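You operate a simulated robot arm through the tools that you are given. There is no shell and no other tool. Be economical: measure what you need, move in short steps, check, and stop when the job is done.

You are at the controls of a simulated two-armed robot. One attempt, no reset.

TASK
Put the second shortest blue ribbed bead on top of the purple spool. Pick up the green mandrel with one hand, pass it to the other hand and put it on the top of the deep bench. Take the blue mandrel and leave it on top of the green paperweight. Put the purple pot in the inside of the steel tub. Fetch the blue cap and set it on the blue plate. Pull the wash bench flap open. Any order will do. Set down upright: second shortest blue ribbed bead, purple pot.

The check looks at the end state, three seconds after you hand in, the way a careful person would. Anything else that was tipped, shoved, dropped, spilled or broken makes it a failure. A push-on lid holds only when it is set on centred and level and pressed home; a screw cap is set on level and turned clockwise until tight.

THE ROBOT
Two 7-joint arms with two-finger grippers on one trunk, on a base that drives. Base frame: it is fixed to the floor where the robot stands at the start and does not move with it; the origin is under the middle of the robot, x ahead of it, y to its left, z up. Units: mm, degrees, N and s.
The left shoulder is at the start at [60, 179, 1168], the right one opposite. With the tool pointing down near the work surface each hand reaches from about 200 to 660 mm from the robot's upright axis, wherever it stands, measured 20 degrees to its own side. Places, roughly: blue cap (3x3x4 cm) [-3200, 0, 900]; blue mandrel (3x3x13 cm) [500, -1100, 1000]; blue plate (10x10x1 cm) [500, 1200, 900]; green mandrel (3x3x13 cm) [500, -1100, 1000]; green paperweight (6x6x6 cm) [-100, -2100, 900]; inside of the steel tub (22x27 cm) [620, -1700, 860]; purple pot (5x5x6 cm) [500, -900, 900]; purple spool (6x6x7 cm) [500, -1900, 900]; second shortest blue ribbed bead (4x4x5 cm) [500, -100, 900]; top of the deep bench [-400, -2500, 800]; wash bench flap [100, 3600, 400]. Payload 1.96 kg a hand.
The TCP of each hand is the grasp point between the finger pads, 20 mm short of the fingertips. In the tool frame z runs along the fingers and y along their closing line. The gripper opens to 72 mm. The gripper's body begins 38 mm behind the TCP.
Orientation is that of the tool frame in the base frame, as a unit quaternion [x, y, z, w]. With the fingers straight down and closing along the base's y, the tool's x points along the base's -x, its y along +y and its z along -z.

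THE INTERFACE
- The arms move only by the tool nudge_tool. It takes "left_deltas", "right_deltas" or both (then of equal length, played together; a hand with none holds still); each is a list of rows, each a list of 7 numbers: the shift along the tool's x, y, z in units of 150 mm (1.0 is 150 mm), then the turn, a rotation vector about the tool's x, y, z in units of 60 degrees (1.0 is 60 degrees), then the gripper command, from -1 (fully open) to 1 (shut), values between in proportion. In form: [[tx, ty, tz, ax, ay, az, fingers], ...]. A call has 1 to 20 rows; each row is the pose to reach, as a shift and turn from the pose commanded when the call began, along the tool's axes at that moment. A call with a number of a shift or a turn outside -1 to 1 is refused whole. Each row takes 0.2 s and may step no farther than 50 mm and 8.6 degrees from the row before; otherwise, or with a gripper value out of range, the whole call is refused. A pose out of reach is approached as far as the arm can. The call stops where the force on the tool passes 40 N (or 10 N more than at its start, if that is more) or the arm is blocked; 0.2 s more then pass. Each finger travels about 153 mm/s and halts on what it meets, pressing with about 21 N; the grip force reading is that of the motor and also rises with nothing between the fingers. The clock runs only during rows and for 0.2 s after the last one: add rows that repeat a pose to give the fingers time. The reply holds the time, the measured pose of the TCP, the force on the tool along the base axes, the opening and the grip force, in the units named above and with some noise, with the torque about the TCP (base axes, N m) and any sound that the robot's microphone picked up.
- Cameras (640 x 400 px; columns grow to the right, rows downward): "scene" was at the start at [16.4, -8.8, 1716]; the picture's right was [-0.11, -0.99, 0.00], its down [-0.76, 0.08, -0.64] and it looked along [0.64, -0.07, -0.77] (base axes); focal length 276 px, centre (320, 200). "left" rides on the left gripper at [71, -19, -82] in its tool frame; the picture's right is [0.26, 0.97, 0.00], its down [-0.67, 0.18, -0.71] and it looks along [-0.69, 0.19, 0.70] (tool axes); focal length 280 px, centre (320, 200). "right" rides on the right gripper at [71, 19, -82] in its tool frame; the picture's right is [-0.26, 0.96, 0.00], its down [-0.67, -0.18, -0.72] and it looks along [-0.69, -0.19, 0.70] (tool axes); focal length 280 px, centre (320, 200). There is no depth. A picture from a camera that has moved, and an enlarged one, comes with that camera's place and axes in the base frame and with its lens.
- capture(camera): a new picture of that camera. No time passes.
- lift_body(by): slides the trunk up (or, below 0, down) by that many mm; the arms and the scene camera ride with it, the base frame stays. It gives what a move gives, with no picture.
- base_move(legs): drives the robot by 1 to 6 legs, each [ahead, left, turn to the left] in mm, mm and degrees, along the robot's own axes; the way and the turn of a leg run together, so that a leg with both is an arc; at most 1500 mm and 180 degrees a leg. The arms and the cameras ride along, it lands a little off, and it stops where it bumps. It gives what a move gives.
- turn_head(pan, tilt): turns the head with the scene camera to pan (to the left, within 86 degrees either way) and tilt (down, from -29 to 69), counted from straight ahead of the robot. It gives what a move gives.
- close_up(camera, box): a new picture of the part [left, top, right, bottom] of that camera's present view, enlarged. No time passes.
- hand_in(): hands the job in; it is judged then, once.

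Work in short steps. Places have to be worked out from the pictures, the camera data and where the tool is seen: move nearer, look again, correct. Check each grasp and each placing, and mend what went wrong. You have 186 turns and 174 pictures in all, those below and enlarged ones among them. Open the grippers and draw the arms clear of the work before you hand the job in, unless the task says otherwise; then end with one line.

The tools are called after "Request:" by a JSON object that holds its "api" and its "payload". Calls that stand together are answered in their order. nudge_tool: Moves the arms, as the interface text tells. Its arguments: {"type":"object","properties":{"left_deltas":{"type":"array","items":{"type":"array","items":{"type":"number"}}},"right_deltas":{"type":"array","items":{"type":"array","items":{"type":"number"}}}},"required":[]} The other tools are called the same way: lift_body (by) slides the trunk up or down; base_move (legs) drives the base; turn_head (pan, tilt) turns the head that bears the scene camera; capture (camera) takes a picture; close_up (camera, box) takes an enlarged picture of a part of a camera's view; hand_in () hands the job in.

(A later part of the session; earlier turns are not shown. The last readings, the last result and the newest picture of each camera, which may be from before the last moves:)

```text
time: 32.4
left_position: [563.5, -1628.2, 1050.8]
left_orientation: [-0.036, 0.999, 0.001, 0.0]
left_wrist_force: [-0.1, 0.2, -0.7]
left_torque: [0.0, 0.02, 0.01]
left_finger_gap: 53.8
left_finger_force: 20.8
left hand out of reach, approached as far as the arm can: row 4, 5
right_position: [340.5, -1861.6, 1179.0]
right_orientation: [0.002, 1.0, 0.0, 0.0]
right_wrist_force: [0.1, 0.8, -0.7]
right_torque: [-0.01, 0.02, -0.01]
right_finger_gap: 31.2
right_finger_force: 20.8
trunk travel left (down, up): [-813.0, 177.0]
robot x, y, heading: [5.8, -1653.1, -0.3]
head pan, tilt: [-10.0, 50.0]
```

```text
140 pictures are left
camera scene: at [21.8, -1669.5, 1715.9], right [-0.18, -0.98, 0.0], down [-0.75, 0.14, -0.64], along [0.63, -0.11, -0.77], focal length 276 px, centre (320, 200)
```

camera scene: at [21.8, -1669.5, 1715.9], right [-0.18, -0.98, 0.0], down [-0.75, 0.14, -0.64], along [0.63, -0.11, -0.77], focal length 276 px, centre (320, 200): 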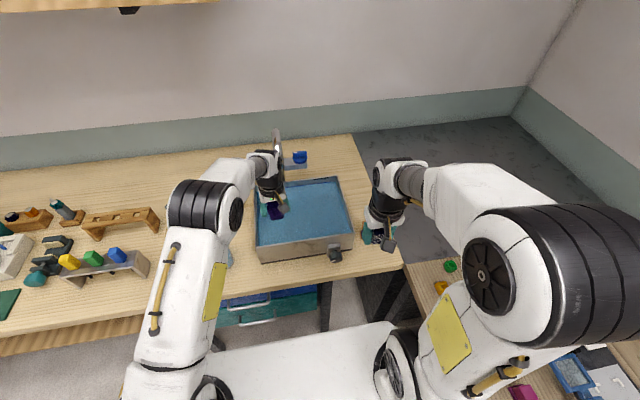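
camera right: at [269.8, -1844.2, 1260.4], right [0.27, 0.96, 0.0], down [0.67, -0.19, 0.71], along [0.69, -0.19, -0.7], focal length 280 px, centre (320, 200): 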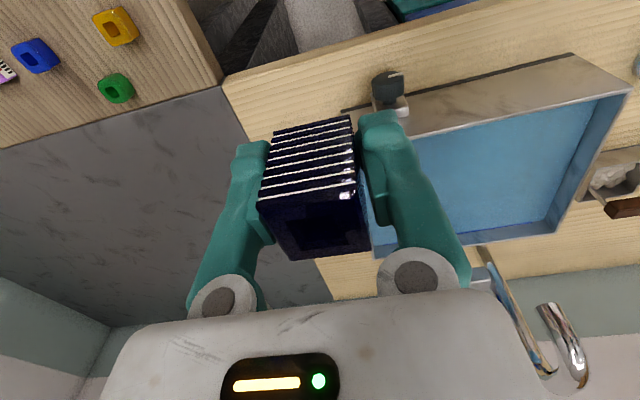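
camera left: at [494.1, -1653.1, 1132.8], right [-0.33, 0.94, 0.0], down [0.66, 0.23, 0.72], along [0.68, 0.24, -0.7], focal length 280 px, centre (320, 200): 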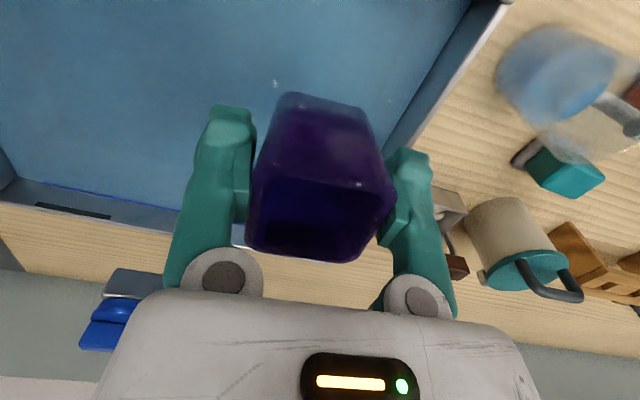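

The pot is over the tub interior. I descend, moving slightly deeper in, to z≈923.

Request:
{"api": "nudge_tool", "payload": {"left_deltas": [[0, -0.1, 0.2, 0, 0, 0, 1], [-0.05, -0.13, 0.4, 0, 0, 0, 1], [-0.1, -0.13, 0.6, 0, 0, 0, 1], [-0.1, -0.13, 0.75, 0, 0, 0, 1], [-0.1, -0.13, 0.85, 0, 0, 0, 1], [-0.1, -0.13, 0.85, 0, 0, 0, 1]]}}

Request:
{"api": "capture", "payload": {"camera": "left"}}

Request:
{"api": "close_up", "payload": {"camera": "scene", "box": [220, 160, 380, 260]}}

```text
time: 33.8
left_position: [582.4, -1646.1, 921.0]
left_orientation: [-0.034, 0.999, 0.0, 0.001]
left_wrist_force: [0.4, -0.1, -1.4]
left_torque: [0.0, -0.01, -0.02]
left_finger_gap: 53.8
left_finger_force: 21.3
right_position: [341.3, -1862.0, 1179.9]
right_orientation: [0.002, 1.0, 0.001, 0.0]
right_wrist_force: [-0.8, 0.6, -0.5]
right_torque: [-0.02, -0.02, 0.03]
right_finger_gap: 30.9
right_finger_force: 21.1
trunk travel left (down, up): [-813.0, 177.0]
robot x, y, heading: [4.0, -1659.7, -0.2]
head pan, tilt: [-10.0, 50.0]
```

```text
139 pictures are left
camera left: at [512.1, -1672.3, 1002.7], right [-0.33, 0.94, 0.0], down [0.66, 0.23, 0.72], along [0.68, 0.24, -0.7], focal length 280 px, centre (320, 200)
```

left: 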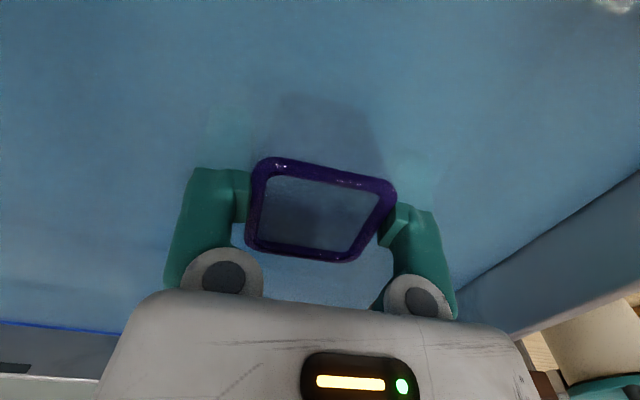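

```text
4.00 times, centred on (300, 210) of scene
camera zoom: at [21.8, -1669.6, 1715.9], right [-0.18, -0.98, 0.0], down [-0.75, 0.14, -0.64], along [0.63, -0.11, -0.77], focal length 1106 px, centre (400, 160)
```

zoom: 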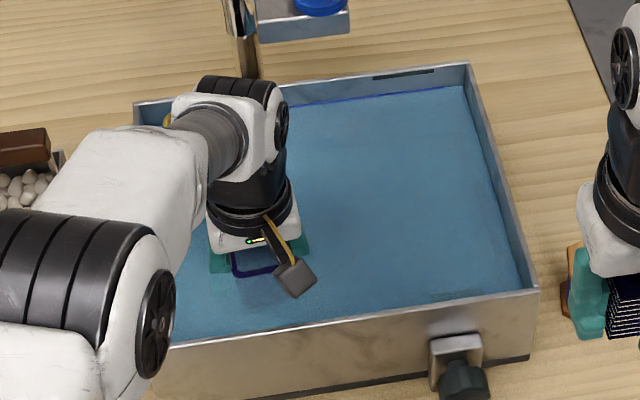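

The tub holds water; I lower the pot the last bit slowly until the floor is felt.

Request:
{"api": "nudge_tool", "payload": {"left_deltas": [[0, 0, 0.05, 0, 0, 0, 1], [0, 0, 0.1, 0, 0, 0, 1], [0, 0, 0.13, 0, 0, 0, 1], [0, 0, 0.15, 0, 0, 0, 1], [0, 0, 0.17, 0, 0, 0, 1]]}}

```text
time: 35.1
left_position: [582.1, -1647.5, 903.1]
left_orientation: [-0.035, 0.999, -0.001, 0.005]
left_wrist_force: [-6.1, 0.6, 20.8]
left_torque: [0.06, 0.53, 0.0]
left_finger_gap: 55.2
left_finger_force: 20.7
right_position: [338.2, -1862.1, 1180.1]
right_orientation: [0.003, 1.0, 0.0, 0.0]
right_wrist_force: [0.3, -0.5, -0.4]
right_torque: [-0.03, 0.01, -0.01]
right_finger_gap: 31.1
right_finger_force: 20.9
trunk travel left (down, up): [-813.0, 177.0]
robot x, y, heading: [8.3, -1659.2, 0.1]
head pan, tilt: [-10.0, 50.0]
stopped in row 5 (left hand): the force on the tool passed its limit at 43 N (the readings are from after the stop); the commanded pose is now the measured one
```

The floor was met at z≈903. I relieve 1–2 mm, open, and draw up.

Request:
{"api": "nudge_tool", "payload": {"left_deltas": [[0, 0, -0.01, 0, 0, 0, 1], [0, 0, -0.01, 0, 0, 0, -0.6], [0, 0, -0.01, 0, 0, 0, -0.8], [0, 0, -0.01, 0, 0, 0, -0.8], [0, 0, -0.15, 0, 0, 0, -0.8], [0, 0, -0.35, 0, 0, 0, -0.8], [0, 0, -0.6, 0, 0, 0, -0.8], [0, 0, -0.85, 0, 0, 0, -0.8]]}}

Request:
{"api": "capture", "payload": {"camera": "left"}}

```text
time: 36.9
left_position: [581.4, -1647.6, 1000.5]
left_orientation: [-0.035, 0.999, -0.001, 0.004]
left_wrist_force: [-0.1, -0.1, -0.5]
left_torque: [0.0, -0.04, 0.0]
left_finger_gap: 64.9
left_finger_force: 0.0
left hand out of reach, approached as far as the arm can: row 8
right_position: [340.3, -1861.5, 1179.4]
right_orientation: [0.002, 1.0, 0.001, 0.001]
right_wrist_force: [-0.1, -0.5, 0.3]
right_torque: [-0.02, 0.03, -0.04]
right_finger_gap: 31.0
right_finger_force: 21.5
trunk travel left (down, up): [-813.0, 177.0]
robot x, y, heading: [3.8, -1651.5, 0.0]
head pan, tilt: [-10.0, 50.0]
```

```text
137 pictures are left
camera left: at [511.6, -1671.9, 1082.1], right [-0.33, 0.94, 0.0], down [0.66, 0.23, 0.72], along [0.68, 0.23, -0.69], focal length 280 px, centre (320, 200)
```

left: 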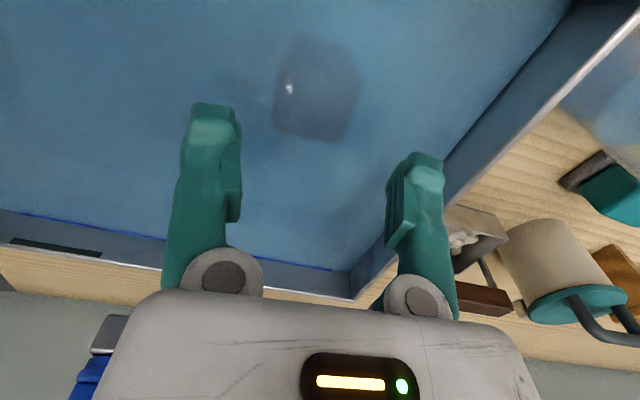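

The pot is released underwater. I pull the left hand back and zoom to verify it's upright.

Request:
{"api": "nudge_tool", "payload": {"left_deltas": [[0.2, 0.2, -0.1, 0, 0, 0, -0.8], [0.4, 0.4, -0.3, 0, 0, 0, -0.8], [0.6, 0.55, -0.5, 0, 0, 0, -0.8], [0.8, 0.65, -0.7, 0, 0, 0, -0.8], [0.98, 0.7, -0.9, 0, 0, 0, -0.8]]}}

Request:
{"api": "close_up", "payload": {"camera": "scene", "box": [220, 160, 380, 260]}}

```text
refused: row 2 steps farther than a row can; nothing moved
```

```text
4.00 times, centred on (300, 210) of scene
camera zoom: at [21.8, -1669.5, 1715.9], right [-0.18, -0.98, 0.0], down [-0.75, 0.14, -0.64], along [0.63, -0.11, -0.77], focal length 1106 px, centre (400, 160)
```

zoom: 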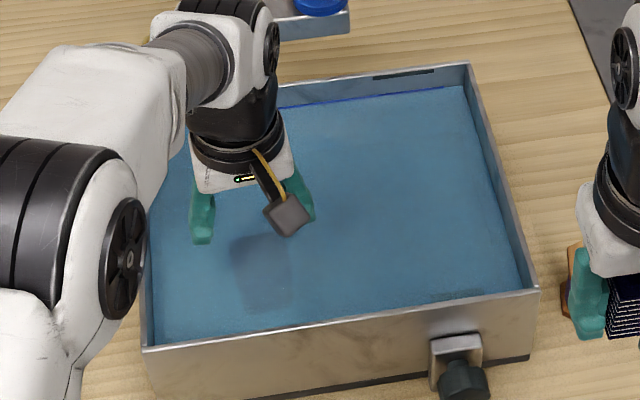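

The pot sits in the water and looks upright. I retract with smaller steps and recheck.

Request:
{"api": "nudge_tool", "payload": {"left_deltas": [[0.15, 0.12, -0.1, 0, 0, 0, -0.8], [0.3, 0.25, -0.25, 0, 0, 0, -0.8], [0.45, 0.4, -0.4, 0, 0, 0, -0.8], [0.6, 0.5, -0.6, 0, 0, 0, -0.8], [0.8, 0.6, -0.8, 0, 0, 0, -0.8], [0.98, 0.7, -0.95, 0, 0, 0, -0.8]]}}

Request:
{"api": "close_up", "payload": {"camera": "scene", "box": [240, 170, 400, 270]}}

Request:
{"api": "close_up", "payload": {"camera": "right", "box": [0, 0, 640, 400]}}

```text
time: 38.3
left_position: [424.9, -1554.5, 1141.1]
left_orientation: [-0.035, 0.999, -0.001, 0.005]
left_wrist_force: [-1.0, 0.3, -0.7]
left_torque: [-0.01, 0.01, -0.01]
left_finger_gap: 64.5
left_finger_force: 0.1
right_position: [339.1, -1861.3, 1180.3]
right_orientation: [0.001, 1.0, 0.0, 0.001]
right_wrist_force: [0.0, -0.2, -2.2]
right_torque: [0.0, 0.0, 0.0]
right_finger_gap: 31.0
right_finger_force: 20.7
trunk travel left (down, up): [-813.0, 177.0]
robot x, y, heading: [8.3, -1654.7, -0.2]
head pan, tilt: [-10.0, 50.0]
```

```text
4.00 times, centred on (320, 220) of scene
camera zoom: at [19.7, -1668.9, 1715.9], right [-0.18, -0.98, 0.0], down [-0.75, 0.14, -0.64], along [0.63, -0.11, -0.77], focal length 1106 px, centre (320, 120)
```

zoom: 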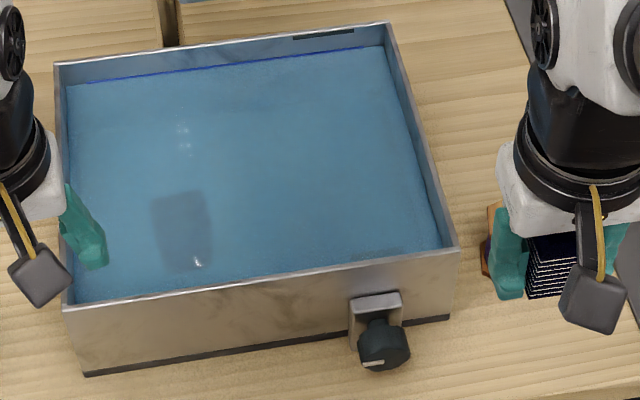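

```text
1.00 times, centred on (320, 200) of right (not enlarged: the box is as wide or as high as the picture)
camera zoom: at [268.3, -1842.7, 1260.9], right [0.27, 0.96, 0.0], down [0.67, -0.19, 0.72], along [0.69, -0.19, -0.7], focal length 280 px, centre (320, 200)
```

zoom: 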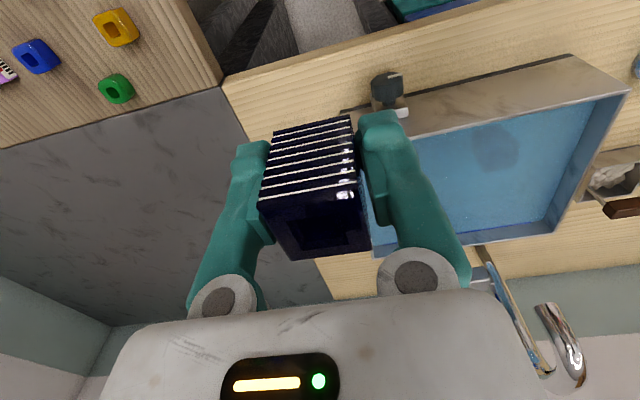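

Pot is fine. I shift the right hand left to uncover the spool behind it.

Request:
{"api": "nudge_tool", "payload": {"right_deltas": [[0, 0.25, 0, 0, 0, 0, 1], [0, 0.5, 0, 0, 0, 0, 1], [0, 0.75, 0, 0, 0, 0, 1], [0, 0.95, 0, 0, 0, 0, 1]]}}

Request:
{"api": "capture", "payload": {"camera": "scene"}}

Request:
{"api": "capture", "payload": {"camera": "right"}}

```text
time: 39.3
left_position: [425.8, -1554.1, 1138.9]
left_orientation: [-0.035, 0.999, -0.002, 0.004]
left_wrist_force: [0.4, 0.7, -0.1]
left_torque: [-0.02, 0.01, 0.02]
left_finger_gap: 64.8
left_finger_force: 0.0
right_position: [343.4, -1719.0, 1178.8]
right_orientation: [0.002, 1.0, 0.0, 0.0]
right_wrist_force: [-0.5, -0.5, -0.6]
right_torque: [0.01, 0.01, -0.02]
right_finger_gap: 31.0
right_finger_force: 21.0
trunk travel left (down, up): [-813.0, 177.0]
robot x, y, heading: [4.6, -1655.2, -0.2]
head pan, tilt: [-10.0, 50.0]
```

```text
133 pictures are left
camera scene: at [21.7, -1668.0, 1715.9], right [-0.18, -0.98, 0.0], down [-0.75, 0.14, -0.64], along [0.63, -0.11, -0.77], focal length 276 px, centre (320, 200)
```

scene: 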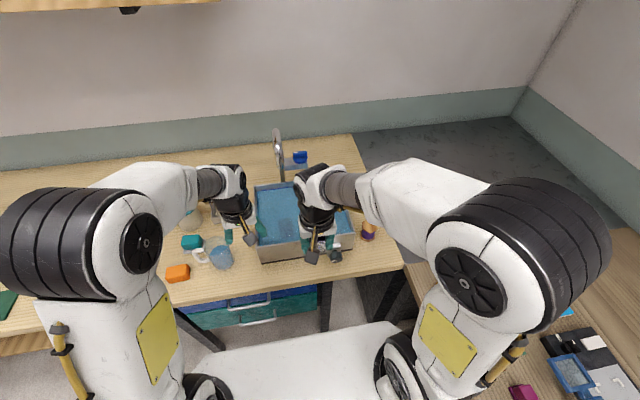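

```text
132 pictures are left
camera right: at [272.3, -1700.7, 1260.7], right [0.27, 0.96, 0.0], down [0.67, -0.19, 0.72], along [0.69, -0.19, -0.7], focal length 280 px, centre (320, 200)
```

right: 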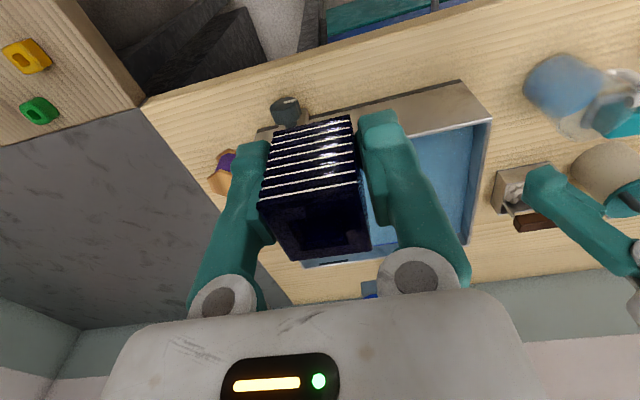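

Request:
{"api": "close_up", "payload": {"camera": "scene", "box": [310, 190, 430, 265]}}

Request:
{"api": "close_up", "payload": {"camera": "right", "box": [170, 110, 330, 210]}}

```text
5.33 times, centred on (370, 228) of scene
camera zoom: at [21.7, -1668.0, 1715.9], right [-0.18, -0.98, 0.0], down [-0.75, 0.14, -0.64], along [0.63, -0.11, -0.77], focal length 1474 px, centre (53, 53)
```

zoom: 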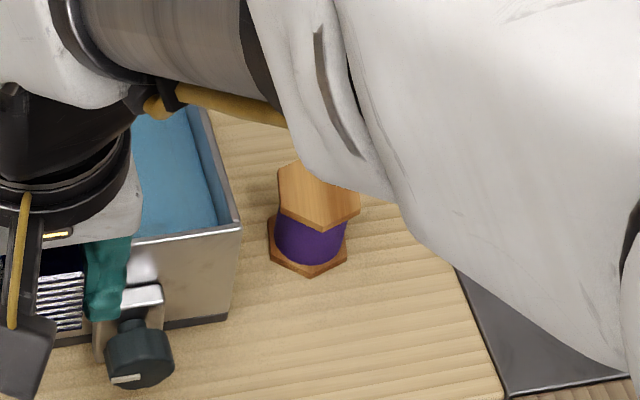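

```text
4.00 times, centred on (250, 160) of right
camera zoom: at [272.3, -1700.7, 1260.7], right [0.27, 0.96, 0.0], down [0.67, -0.19, 0.72], along [0.69, -0.19, -0.7], focal length 1122 px, centre (600, 360)
```

zoom: 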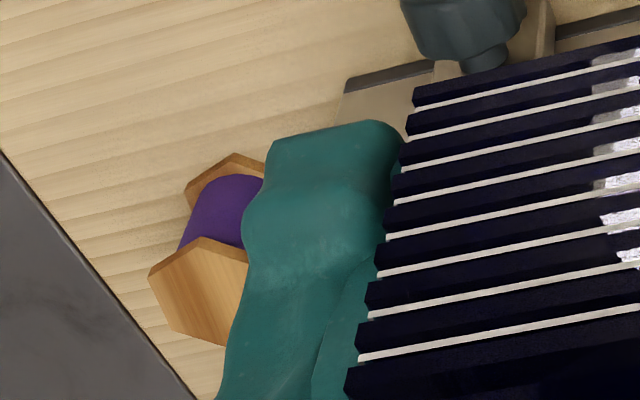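

Spool top centre computed ≈ (522,-1929,925). I bring the right hand back right and down to z≈1080, then forward.

Request:
{"api": "nudge_tool", "payload": {"right_deltas": [[0, -0.25, 0.1, 0, 0, 0, 1], [0, -0.5, 0.2, 0, 0, 0, 1], [0, -0.75, 0.35, 0, 0, 0, 1], [0, -1, 0.5, 0, 0, 0, 1], [-0.2, -1, 0.65, 0, 0, 0, 1], [-0.45, -1, 0.65, 0, 0, 0, 1], [-0.7, -1, 0.65, 0, 0, 0, 1], [-0.95, -1, 0.65, 0, 0, 0, 1], [-0.95, -1, 0.65, 0, 0, 0, 1]]}}

Request:
{"api": "nudge_tool", "payload": {"right_deltas": [[-0.1, -0.2, 0.1, 0, 0, 0, 1], [-0.2, -0.4, 0.2, 0, 0, 0, 1], [-0.25, -0.4, 0.3, 0, 0, 0, 1], [-0.25, -0.4, 0.3, 0, 0, 0, 1]]}}

Request:
{"api": "capture", "payload": {"camera": "right"}}

Request:
{"api": "close_up", "payload": {"camera": "scene", "box": [310, 165, 430, 265]}}

```text
time: 41.3
left_position: [424.1, -1554.5, 1138.8]
left_orientation: [-0.036, 0.999, -0.001, 0.003]
left_wrist_force: [0.0, 0.2, 0.3]
left_torque: [-0.01, 0.02, -0.02]
left_finger_gap: 64.7
left_finger_force: 0.0
right_position: [485.0, -1869.3, 1082.5]
right_orientation: [0.002, 1.0, 0.0, 0.0]
right_wrist_force: [0.5, 0.0, 0.1]
right_torque: [0.0, -0.03, -0.01]
right_finger_gap: 31.1
right_finger_force: 21.0
trunk travel left (down, up): [-813.0, 177.0]
robot x, y, heading: [5.8, -1656.3, -0.1]
head pan, tilt: [-10.0, 50.0]
```

```text
time: 42.3
left_position: [425.9, -1555.2, 1139.4]
left_orientation: [-0.035, 0.999, -0.001, 0.004]
left_wrist_force: [-0.1, -0.3, 0.3]
left_torque: [0.03, -0.02, -0.02]
left_finger_gap: 64.8
left_finger_force: 0.1
right_position: [518.7, -1931.5, 1034.7]
right_orientation: [0.002, 1.0, 0.0, 0.0]
right_wrist_force: [-0.4, 0.3, -1.0]
right_torque: [-0.01, -0.02, 0.03]
right_finger_gap: 30.9
right_finger_force: 21.3
trunk travel left (down, up): [-813.0, 177.0]
robot x, y, heading: [8.0, -1653.3, -0.1]
head pan, tilt: [-10.0, 50.0]
```

```text
129 pictures are left
camera right: at [448.4, -1912.3, 1116.7], right [0.27, 0.96, 0.0], down [0.67, -0.19, 0.72], along [0.69, -0.19, -0.7], focal length 280 px, centre (320, 200)
```

right: 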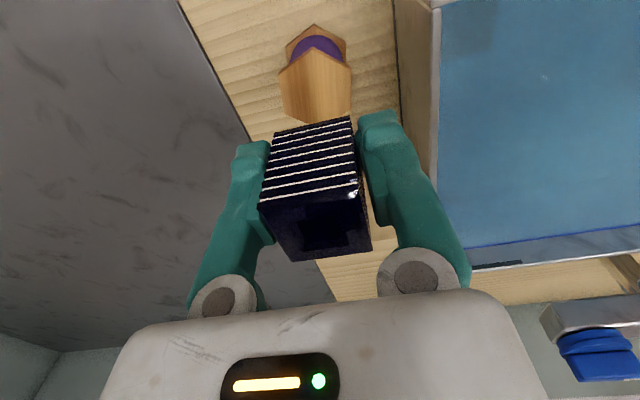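

```text
4.00 times, centred on (370, 215) of scene
camera zoom: at [21.9, -1669.8, 1715.9], right [-0.18, -0.98, 0.0], down [-0.75, 0.14, -0.64], along [0.63, -0.11, -0.77], focal length 1106 px, centre (120, 140)
```

zoom: 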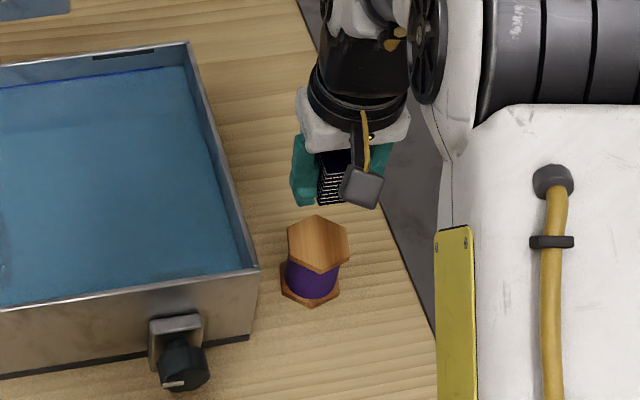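

I enlarge the right view to locate the hexagonal top better.

Request:
{"api": "close_up", "payload": {"camera": "right", "box": [240, 0, 400, 100]}}

Request:
{"api": "close_up", "payload": {"camera": "right", "box": [240, 60, 400, 160]}}

```text
4.00 times, centred on (320, 50) of right
camera zoom: at [448.4, -1912.3, 1116.7], right [0.27, 0.96, 0.0], down [0.67, -0.19, 0.72], along [0.69, -0.19, -0.7], focal length 1122 px, centre (320, 800)
```

zoom: 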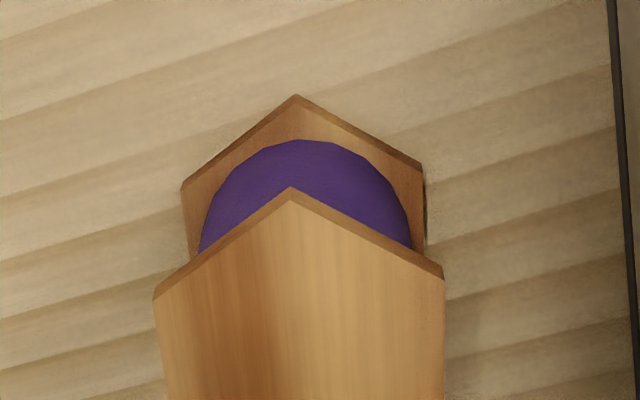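

```text
4.00 times, centred on (320, 110) of right
camera zoom: at [448.4, -1912.3, 1116.7], right [0.27, 0.96, 0.0], down [0.67, -0.19, 0.72], along [0.69, -0.19, -0.7], focal length 1122 px, centre (320, 560)
```

zoom: 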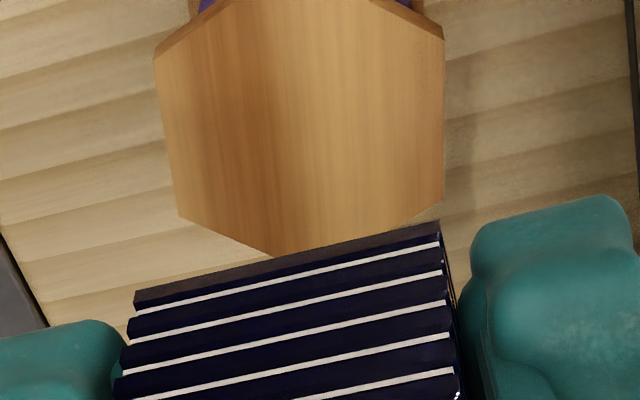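

Relative to the hand the spool centre is about +16 mm x, -8 mm y. I shift and lower to z≈985, then look again.

Request:
{"api": "nudge_tool", "payload": {"right_deltas": [[-0.107, -0.053, 0.0, 0, 0, 0, 1], [-0.107, -0.053, 0.15, 0, 0, 0, 1], [-0.107, -0.053, 0.3, 0, 0, 0, 1], [-0.107, -0.053, 0.3, 0, 0, 0, 1]]}}

Request:
{"api": "capture", "payload": {"camera": "right"}}

Request:
{"api": "close_up", "payload": {"camera": "scene", "box": [340, 190, 420, 240]}}

```text
time: 43.3
left_position: [425.8, -1554.6, 1140.2]
left_orientation: [-0.036, 0.999, -0.001, 0.002]
left_wrist_force: [-0.4, -0.1, 0.2]
left_torque: [-0.02, 0.0, 0.02]
left_finger_gap: 64.7
left_finger_force: 0.1
right_position: [535.6, -1938.2, 994.0]
right_orientation: [0.001, 1.0, 0.001, 0.0]
right_wrist_force: [0.4, 0.3, -1.7]
right_torque: [-0.02, -0.04, 0.03]
right_finger_gap: 30.8
right_finger_force: 20.7
trunk travel left (down, up): [-813.0, 177.0]
robot x, y, heading: [7.7, -1655.2, -0.4]
head pan, tilt: [-10.0, 50.0]
```

```text
125 pictures are left
camera right: at [464.2, -1919.9, 1073.3], right [0.27, 0.96, 0.0], down [0.67, -0.19, 0.72], along [0.69, -0.19, -0.7], focal length 280 px, centre (320, 200)
```

right: 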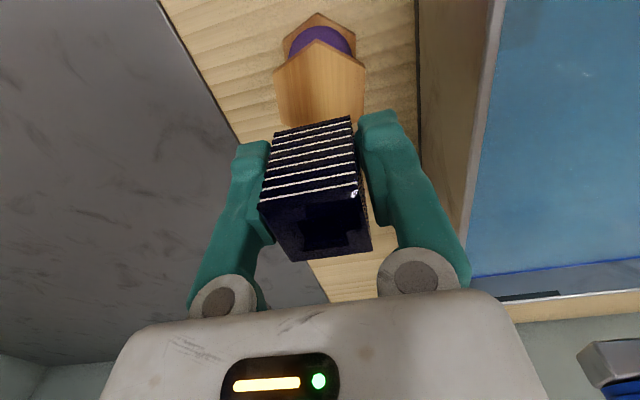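

```text
8.00 times, centred on (380, 215) of scene
camera zoom: at [21.8, -1669.4, 1715.9], right [-0.18, -0.98, 0.0], down [-0.75, 0.14, -0.64], along [0.63, -0.11, -0.77], focal length 2211 px, centre (-160, 80)
```

zoom: 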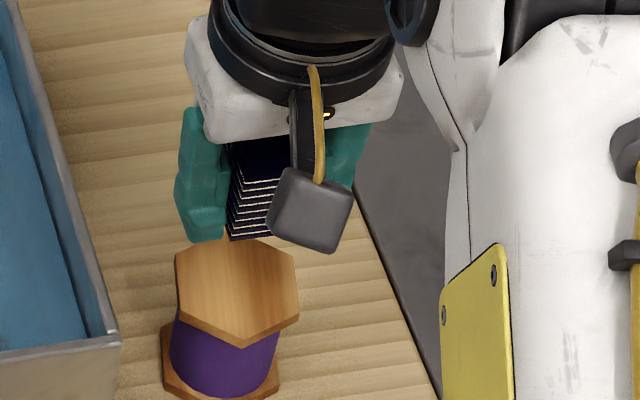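

Consistent fit: spool top ≈ (533,-1939,923) and the hand is right above. I descend, slow at the end.

Request:
{"api": "nudge_tool", "payload": {"right_deltas": [[0.013, 0, 0.1, 0, 0, 0, 1], [0.013, 0, 0.2, 0, 0, 0, 1], [0.013, 0, 0.27, 0, 0, 0, 1], [0.013, 0, 0.3, 0, 0, 0, 1], [0.013, 0, 0.315, 0, 0, 0, 1], [0.013, 0, 0.325, 0, 0, 0, 1]]}}

Request:
{"api": "capture", "payload": {"camera": "right"}}

Request:
{"api": "close_up", "payload": {"camera": "scene", "box": [340, 190, 420, 240]}}

```text
time: 44.7
left_position: [425.3, -1554.1, 1139.9]
left_orientation: [-0.034, 0.999, -0.001, 0.003]
left_wrist_force: [-0.1, 0.4, 0.5]
left_torque: [0.0, 0.0, 0.0]
left_finger_gap: 64.7
left_finger_force: 0.0
right_position: [532.2, -1938.4, 943.1]
right_orientation: [0.001, 1.0, -0.001, 0.0]
right_wrist_force: [0.4, -0.2, -0.5]
right_torque: [0.01, 0.03, 0.0]
right_finger_gap: 31.1
right_finger_force: 20.5
trunk travel left (down, up): [-813.0, 177.0]
robot x, y, heading: [5.9, -1654.3, -0.1]
head pan, tilt: [-10.0, 50.0]
```

```text
123 pictures are left
camera right: at [463.2, -1918.8, 1023.9], right [0.27, 0.96, 0.0], down [0.67, -0.19, 0.72], along [0.69, -0.19, -0.7], focal length 280 px, centre (320, 200)
```

right: 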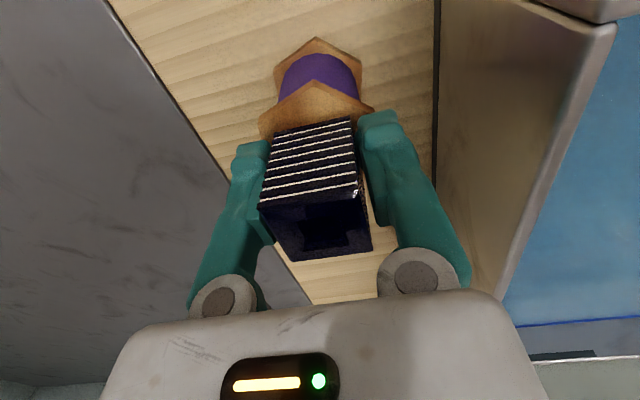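

```text
8.00 times, centred on (380, 215) of scene
camera zoom: at [22.0, -1669.6, 1715.9], right [-0.18, -0.98, 0.0], down [-0.75, 0.14, -0.64], along [0.63, -0.11, -0.77], focal length 2211 px, centre (-160, 80)
```

zoom: 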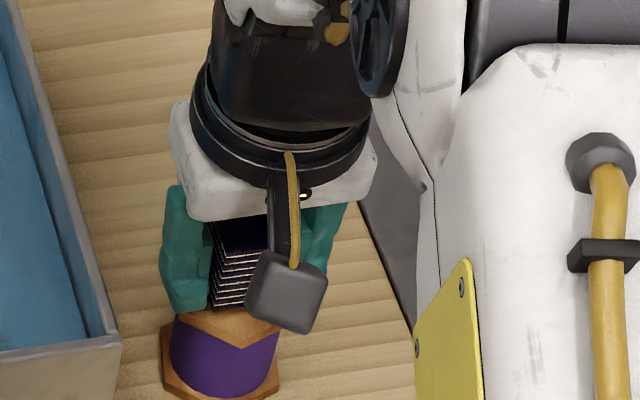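

Not yet in contact and well centred; I lower in small steps.

Request:
{"api": "nudge_tool", "payload": {"right_deltas": [[0, 0, 0.01, 0, 0, 0, 1], [0, 0, 0.02, 0, 0, 0, 1], [0, 0, 0.03, 0, 0, 0, 1], [0, 0, 0.03, 0, 0, 0, 1]]}}

```text
time: 45.7
left_position: [425.5, -1555.7, 1139.9]
left_orientation: [-0.035, 0.999, -0.001, 0.005]
left_wrist_force: [0.1, -0.6, 0.8]
left_torque: [0.01, 0.01, -0.02]
left_finger_gap: 64.8
left_finger_force: 0.0
right_position: [533.3, -1938.3, 938.6]
right_orientation: [0.002, 1.0, 0.0, 0.0]
right_wrist_force: [0.3, 0.9, -0.1]
right_torque: [0.01, -0.01, -0.02]
right_finger_gap: 30.9
right_finger_force: 21.2
trunk travel left (down, up): [-813.0, 177.0]
robot x, y, heading: [7.3, -1652.9, -0.3]
head pan, tilt: [-10.0, 50.0]
```

Request:
{"api": "nudge_tool", "payload": {"right_deltas": [[0, 0, 0.01, 0, 0, 0, 1], [0, 0, 0.02, 0, 0, 0, 1], [0, 0, 0.03, 0, 0, 0, 1], [0, 0, 0.04, 0, 0, 0, 1], [0, 0, 0.04, 0, 0, 0, 1]]}}

Request:
{"api": "close_up", "payload": {"camera": "scene", "box": [340, 190, 420, 240]}}

```text
time: 46.9
left_position: [424.1, -1554.7, 1139.8]
left_orientation: [-0.035, 0.999, -0.002, 0.004]
left_wrist_force: [-0.6, 0.9, -0.3]
left_torque: [0.01, -0.03, -0.01]
left_finger_gap: 64.7
left_finger_force: 0.1
right_position: [534.1, -1937.8, 935.4]
right_orientation: [0.002, 1.0, -0.001, 0.002]
right_wrist_force: [6.6, -2.6, 16.4]
right_torque: [-0.07, -0.22, -0.01]
right_finger_gap: 31.1
right_finger_force: 20.7
trunk travel left (down, up): [-813.0, 177.0]
robot x, y, heading: [2.8, -1656.3, -0.1]
head pan, tilt: [-10.0, 50.0]
```

```text
8.00 times, centred on (380, 215) of scene
camera zoom: at [20.4, -1668.6, 1716.2], right [-0.18, -0.98, 0.0], down [-0.75, 0.14, -0.64], along [0.63, -0.11, -0.77], focal length 2211 px, centre (-160, 80)
```

zoom: 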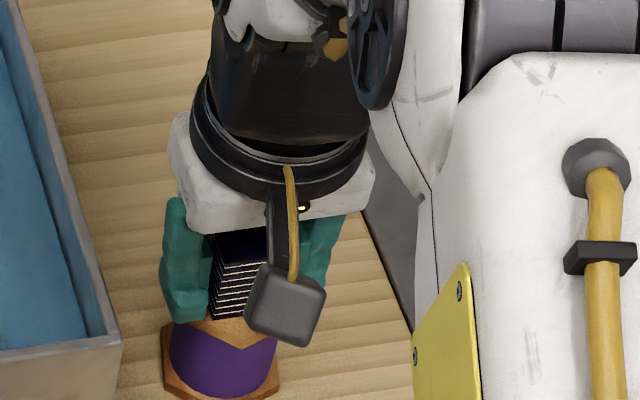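

Contact felt (16 N). I back off ~1 mm, open and rise.

Request:
{"api": "nudge_tool", "payload": {"right_deltas": [[0, 0, -0.012, 0, 0, 0, 1], [0, 0, -0.012, 0, 0, 0, 0], [0, 0, -0.012, 0, 0, 0, -0.6], [0, 0, -0.012, 0, 0, 0, -0.6], [0, 0, -0.15, 0, 0, 0, -0.6], [0, 0, -0.35, 0, 0, 0, -0.6], [0, 0, -0.65, 0, 0, 0, -0.6]]}}

Request:
{"api": "capture", "payload": {"camera": "right"}}

```text
time: 48.5
left_position: [424.9, -1553.2, 1140.6]
left_orientation: [-0.034, 0.999, -0.001, 0.003]
left_wrist_force: [0.8, 0.4, -0.6]
left_torque: [0.01, 0.03, -0.01]
left_finger_gap: 64.6
left_finger_force: 0.1
right_position: [533.6, -1937.8, 1032.0]
right_orientation: [0.001, 1.0, 0.0, -0.001]
right_wrist_force: [-0.1, 0.7, 0.2]
right_torque: [0.01, -0.02, 0.01]
right_finger_gap: 57.2
right_finger_force: 0.1
trunk travel left (down, up): [-813.0, 177.0]
robot x, y, heading: [4.3, -1656.9, -0.3]
head pan, tilt: [-10.0, 50.0]
```

```text
120 pictures are left
camera right: at [462.4, -1917.8, 1112.4], right [0.27, 0.96, 0.0], down [0.67, -0.19, 0.72], along [0.69, -0.19, -0.7], focal length 280 px, centre (320, 200)
```

right: 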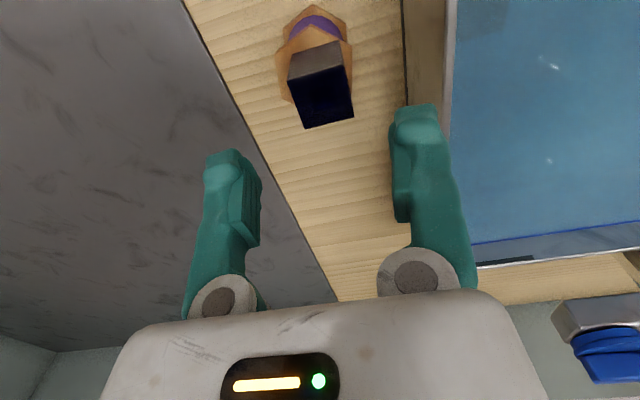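

The bead stands upright on the spool. I retract the right hand and then drive back left to the mandrel rack.

Request:
{"api": "nudge_tool", "payload": {"right_deltas": [[0.2, 0, -0.2, 0, 0, 0, -0.6], [0.45, 0, -0.4, 0, 0, 0, -0.6], [0.7, 0.1, -0.6, 0, 0, 0, -0.6], [0.95, 0.2, -0.8, 0, 0, 0, -0.6]]}}

Request:
{"api": "capture", "payload": {"camera": "scene"}}

Request:
{"api": "base_move", "payload": {"legs": [[0, 500, 0]]}}

Request:
{"api": "capture", "payload": {"camera": "scene"}}

```text
refused: row 3 steps farther than a row can; nothing moved
```

```text
119 pictures are left
camera scene: at [20.5, -1668.9, 1715.9], right [-0.18, -0.98, 0.0], down [-0.75, 0.14, -0.64], along [0.63, -0.11, -0.77], focal length 276 px, centre (320, 200)
```

scene: 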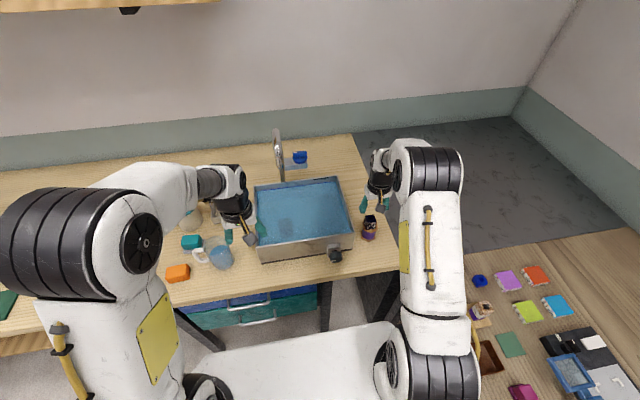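

```text
time: 51.4
left_position: [428.8, -1049.1, 1139.8]
left_orientation: [-0.034, 0.999, -0.001, 0.003]
left_wrist_force: [-0.4, 0.6, -0.8]
left_torque: [0.0, 0.02, -0.04]
left_finger_gap: 65.0
left_finger_force: 0.2
right_position: [536.7, -1432.6, 1030.9]
right_orientation: [0.003, 1.0, -0.001, -0.001]
right_wrist_force: [0.4, -0.6, 0.2]
right_torque: [0.0, 0.0, 0.01]
right_finger_gap: 57.4
right_finger_force: 0.0
trunk travel left (down, up): [-813.0, 177.0]
robot x, y, heading: [6.1, -1147.9, -0.3]
head pan, tilt: [-10.0, 50.0]
```

```text
118 pictures are left
camera scene: at [24.2, -1163.1, 1715.9], right [-0.18, -0.98, 0.0], down [-0.75, 0.14, -0.64], along [0.63, -0.12, -0.77], focal length 276 px, centre (320, 200)
```

scene: 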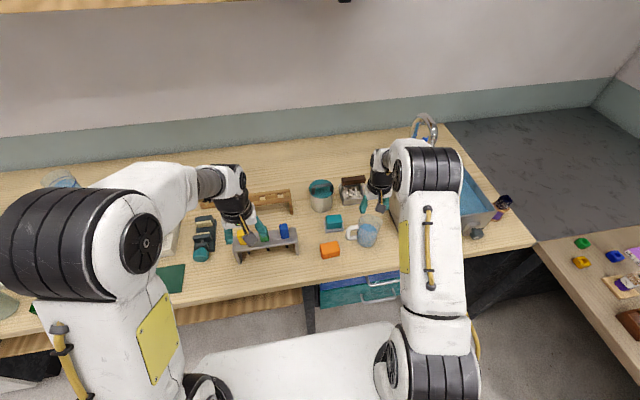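

The move passed cleanly over the tub. I retract the right hand now, and raise the left for a better look at the rack.

Request:
{"api": "nudge_tool", "payload": {"right_deltas": [[0.2, 0, -0.2, 0, 0, 0, -0.6], [0.42, 0, -0.4, 0, 0, 0, -0.6], [0.65, 0.05, -0.6, 0, 0, 0, -0.6], [0.85, 0.1, -0.8, 0, 0, 0, -0.6], [1, 0.1, -0.95, 0, 0, 0, -0.6]], "left_deltas": [[0, 0, 0, 0, 0, 0, -1], [0.1, 0, -0.1, 0, 0, 0, -1], [0.2, 0, -0.2, 0, 0, 0, -1], [0.3, 0, -0.2, 0, 0, 0, -1], [0.3, 0, -0.2, 0, 0, 0, -1]]}}

Request:
{"api": "capture", "payload": {"camera": "left"}}

Request:
{"api": "close_up", "payload": {"camera": "scene", "box": [180, 190, 340, 290]}}

```text
time: 52.6
left_position: [382.4, -1053.5, 1169.0]
left_orientation: [-0.034, 0.999, -0.001, 0.003]
left_wrist_force: [-0.3, 0.0, -0.1]
left_torque: [0.01, 0.02, -0.02]
left_finger_gap: 72.0
left_finger_force: 0.1
right_position: [384.1, -1413.0, 1177.6]
right_orientation: [0.002, 1.0, 0.0, 0.0]
right_wrist_force: [-0.2, -0.3, 0.0]
right_torque: [0.02, -0.02, -0.01]
right_finger_gap: 57.5
right_finger_force: 0.0
trunk travel left (down, up): [-813.0, 177.0]
robot x, y, heading: [8.4, -1151.8, -0.4]
head pan, tilt: [-10.0, 50.0]
```

```text
117 pictures are left
camera left: at [312.5, -1077.8, 1250.6], right [-0.33, 0.94, 0.0], down [0.65, 0.23, 0.72], along [0.68, 0.23, -0.69], focal length 280 px, centre (320, 200)
```

left: 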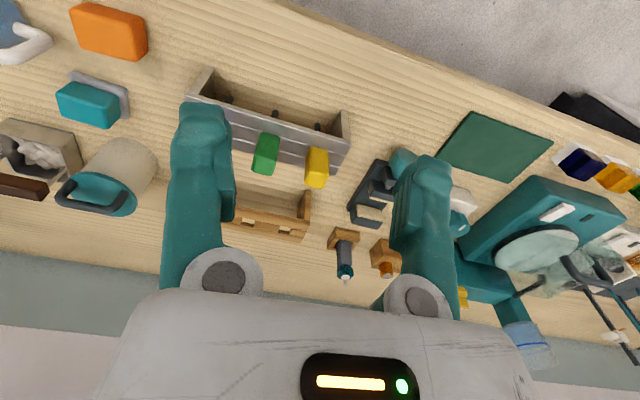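

```text
4.00 times, centred on (260, 240) of scene
camera zoom: at [22.6, -1162.2, 1715.9], right [-0.18, -0.98, 0.0], down [-0.75, 0.14, -0.64], along [0.63, -0.12, -0.77], focal length 1106 px, centre (560, 40)
```

zoom: 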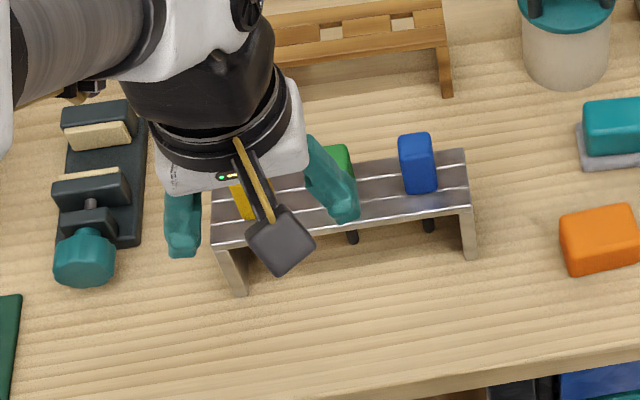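

I bring the left hand over the blue mandrel (~(545,-1141)) and straighten its yaw.

Request:
{"api": "nudge_tool", "payload": {"left_deltas": [[-0.15, -0.15, 0.2, 0, 0, 0.06, -1], [-0.35, -0.3, 0.35, 0, 0, 0.06, -1], [-0.55, -0.45, 0.5, 0, 0, 0.06, -1], [-0.75, -0.6, 0.63, 0, 0, 0.06, -1], [-0.97, -0.67, 0.63, 0, 0, 0.06, -1], [-0.97, -0.67, 0.63, 0, 0, 0.06, -1]]}}

Request:
{"api": "capture", "payload": {"camera": "left"}}

Request:
{"api": "close_up", "payload": {"camera": "scene", "box": [200, 180, 360, 280]}}

```text
time: 54.0
left_position: [534.8, -1141.3, 1078.3]
left_orientation: [-0.003, 1.0, -0.001, 0.003]
left_wrist_force: [0.4, 0.6, -0.5]
left_torque: [-0.04, -0.04, 0.01]
left_finger_gap: 72.0
left_finger_force: 0.0
right_position: [386.5, -1414.0, 1175.4]
right_orientation: [0.003, 1.0, 0.001, 0.0]
right_wrist_force: [-0.1, -0.2, 0.1]
right_torque: [0.01, 0.0, -0.05]
right_finger_gap: 57.8
right_finger_force: 0.0
trunk travel left (down, up): [-813.0, 177.0]
robot x, y, heading: [9.1, -1150.6, -0.7]
head pan, tilt: [-10.0, 50.0]
```

```text
115 pictures are left
camera left: at [464.1, -1162.9, 1159.8], right [-0.27, 0.96, 0.0], down [0.67, 0.19, 0.72], along [0.69, 0.19, -0.69], focal length 280 px, centre (320, 200)
```

left: 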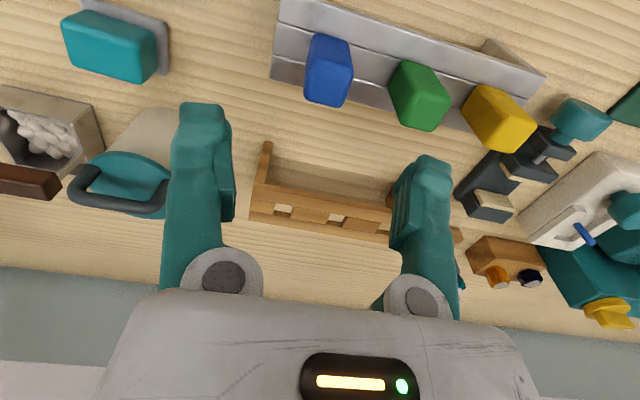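

```text
4.00 times, centred on (280, 230) of scene
camera zoom: at [23.2, -1162.4, 1715.9], right [-0.18, -0.98, 0.0], down [-0.75, 0.14, -0.64], along [0.63, -0.12, -0.77], focal length 1106 px, centre (480, 80)
```

zoom: 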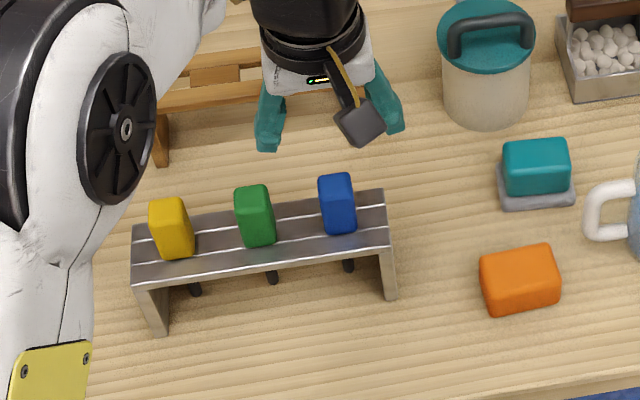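

Blue head located at about dx +5, dy +7 mm from the hand, top z≈980. I correct and descend to z≈1010 for a check.

Request:
{"api": "nudge_tool", "payload": {"left_deltas": [[-0.033, 0.05, 0.1, 0, 0, 0, -0.7], [-0.033, 0.05, 0.3, 0, 0, 0, -0.7], [-0.033, 0.05, 0.45, 0, 0, 0, -0.7], [-0.033, 0.05, 0.45, 0, 0, 0, -0.7]]}}

Request:
{"api": "capture", "payload": {"camera": "left"}}

```text
time: 55.0
left_position: [541.2, -1134.2, 1010.4]
left_orientation: [-0.003, 1.0, -0.001, 0.004]
left_wrist_force: [-0.5, -0.2, 0.0]
left_torque: [0.06, 0.0, 0.0]
left_finger_gap: 61.3
left_finger_force: 0.0
right_position: [385.9, -1413.4, 1175.9]
right_orientation: [0.003, 1.0, 0.0, 0.0]
right_wrist_force: [0.4, -0.2, 0.7]
right_torque: [0.03, -0.01, 0.0]
right_finger_gap: 57.5
right_finger_force: 0.1
trunk travel left (down, up): [-813.0, 177.0]
robot x, y, heading: [7.9, -1149.5, -0.3]
head pan, tilt: [-10.0, 50.0]
```

```text
113 pictures are left
camera left: at [470.0, -1155.0, 1091.4], right [-0.27, 0.96, 0.0], down [0.67, 0.19, 0.72], along [0.69, 0.19, -0.69], focal length 280 px, centre (320, 200)
```

left: 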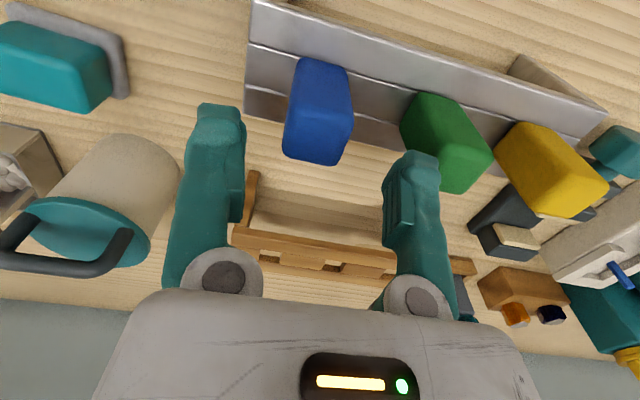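

Well aligned (+3 mm x). I narrow the fingers a bit and descend to z≈955.

Request:
{"api": "nudge_tool", "payload": {"left_deltas": [[-0.02, 0.0, 0.0, 0, 0, 0, -0.5], [-0.02, 0, 0.12, 0, 0, 0, -0.5], [-0.02, 0, 0.25, 0, 0, 0, -0.5], [-0.02, 0, 0.36, 0, 0, 0, -0.5], [-0.02, 0, 0.36, 0, 0, 0, -0.5]]}}

Request:
{"api": "capture", "payload": {"camera": "left"}}

```text
time: 56.1
left_position: [544.6, -1135.7, 959.4]
left_orientation: [-0.004, 1.0, -0.001, 0.003]
left_wrist_force: [-12.5, -0.7, 15.1]
left_torque: [0.53, 0.24, 0.41]
left_finger_gap: 54.6
left_finger_force: 0.8
right_position: [383.7, -1412.8, 1176.7]
right_orientation: [0.003, 1.0, 0.0, 0.001]
right_wrist_force: [-0.8, -0.1, -1.2]
right_torque: [0.0, 0.01, 0.0]
right_finger_gap: 57.4
right_finger_force: 0.0
trunk travel left (down, up): [-813.0, 177.0]
robot x, y, heading: [8.6, -1152.8, -0.1]
head pan, tilt: [-10.0, 50.0]
stopped in row 5 (left hand): the force on the tool passed its limit at 46 N (the readings are from after the stop); the commanded pose is now the measured one
```

```text
112 pictures are left
camera left: at [472.5, -1156.2, 1040.7], right [-0.27, 0.96, 0.0], down [0.67, 0.19, 0.72], along [0.69, 0.19, -0.69], focal length 280 px, centre (320, 200)
```

left: 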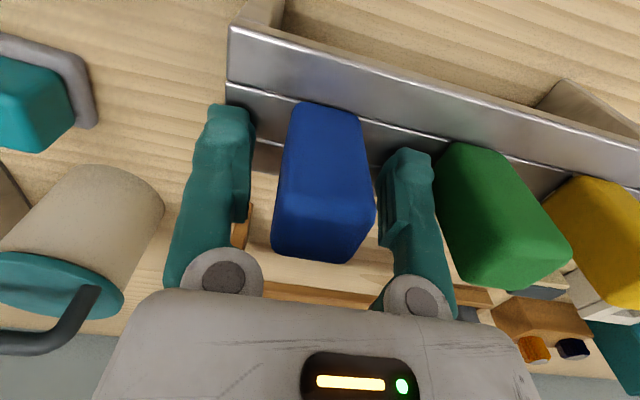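

The fingertips met the rack; I raise 5 mm, close on the head and lift.

Request:
{"api": "nudge_tool", "payload": {"left_deltas": [[0, 0, -0.035, 0, 0, 0, -0.5], [0, 0, -0.035, 0, 0, 0, 0], [0, 0, -0.035, 0, 0, 0, 1], [0, 0, -0.035, 0, 0, 0, 1]]}}

Request:
{"api": "nudge_tool", "payload": {"left_deltas": [[0, 0, -0.1, 0, 0, 0, 1], [0, 0, -0.3, 0, 0, 0, 1], [0, 0, -0.5, 0, 0, 0, 1], [0, 0, -0.75, 0, 0, 0, 1], [0, 0, -0.95, 0, 0, 0, 1]]}}

Request:
{"api": "capture", "payload": {"camera": "left"}}

Request:
{"api": "capture", "payload": {"camera": "scene"}}

```text
time: 57.1
left_position: [544.6, -1135.5, 963.0]
left_orientation: [-0.002, 1.0, 0.0, 0.004]
left_wrist_force: [-0.3, 0.1, 0.8]
left_torque: [-0.04, -0.01, -0.03]
left_finger_gap: 25.9
left_finger_force: 20.8
right_position: [386.6, -1414.2, 1176.8]
right_orientation: [0.003, 1.0, 0.0, -0.001]
right_wrist_force: [0.2, 0.2, 0.1]
right_torque: [-0.01, -0.03, -0.03]
right_finger_gap: 57.5
right_finger_force: 0.0
trunk travel left (down, up): [-813.0, 177.0]
robot x, y, heading: [8.7, -1153.9, -0.5]
head pan, tilt: [-10.0, 50.0]
```

```text
time: 58.3
left_position: [544.6, -1135.5, 1085.1]
left_orientation: [-0.003, 1.0, -0.001, 0.003]
left_wrist_force: [0.1, -0.1, -0.3]
left_torque: [-0.02, 0.02, 0.01]
left_finger_gap: 25.8
left_finger_force: 21.5
left hand out of reach, approached as far as the arm can: row 5
right_position: [386.3, -1413.4, 1175.5]
right_orientation: [0.002, 1.0, 0.001, 0.0]
right_wrist_force: [0.4, 0.3, -0.1]
right_torque: [0.0, 0.02, 0.0]
right_finger_gap: 57.6
right_finger_force: 0.1
trunk travel left (down, up): [-813.0, 177.0]
robot x, y, heading: [8.9, -1148.0, -0.1]
head pan, tilt: [-10.0, 50.0]
```

```text
111 pictures are left
camera left: at [473.4, -1156.2, 1167.4], right [-0.27, 0.96, 0.0], down [0.67, 0.19, 0.72], along [0.69, 0.19, -0.69], focal length 280 px, centre (320, 200)
```

left: 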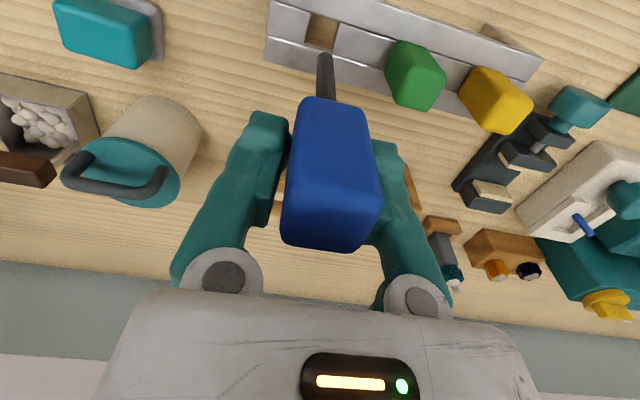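

```text
110 pictures are left
camera scene: at [24.5, -1162.6, 1715.9], right [-0.18, -0.98, 0.0], down [-0.75, 0.14, -0.64], along [0.63, -0.12, -0.77], focal length 276 px, centre (320, 200)
```

scene: 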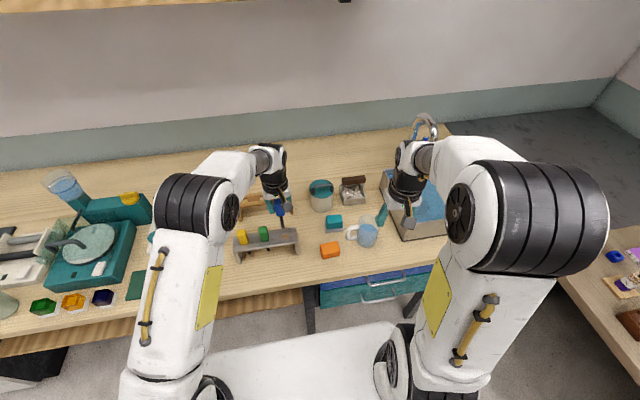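

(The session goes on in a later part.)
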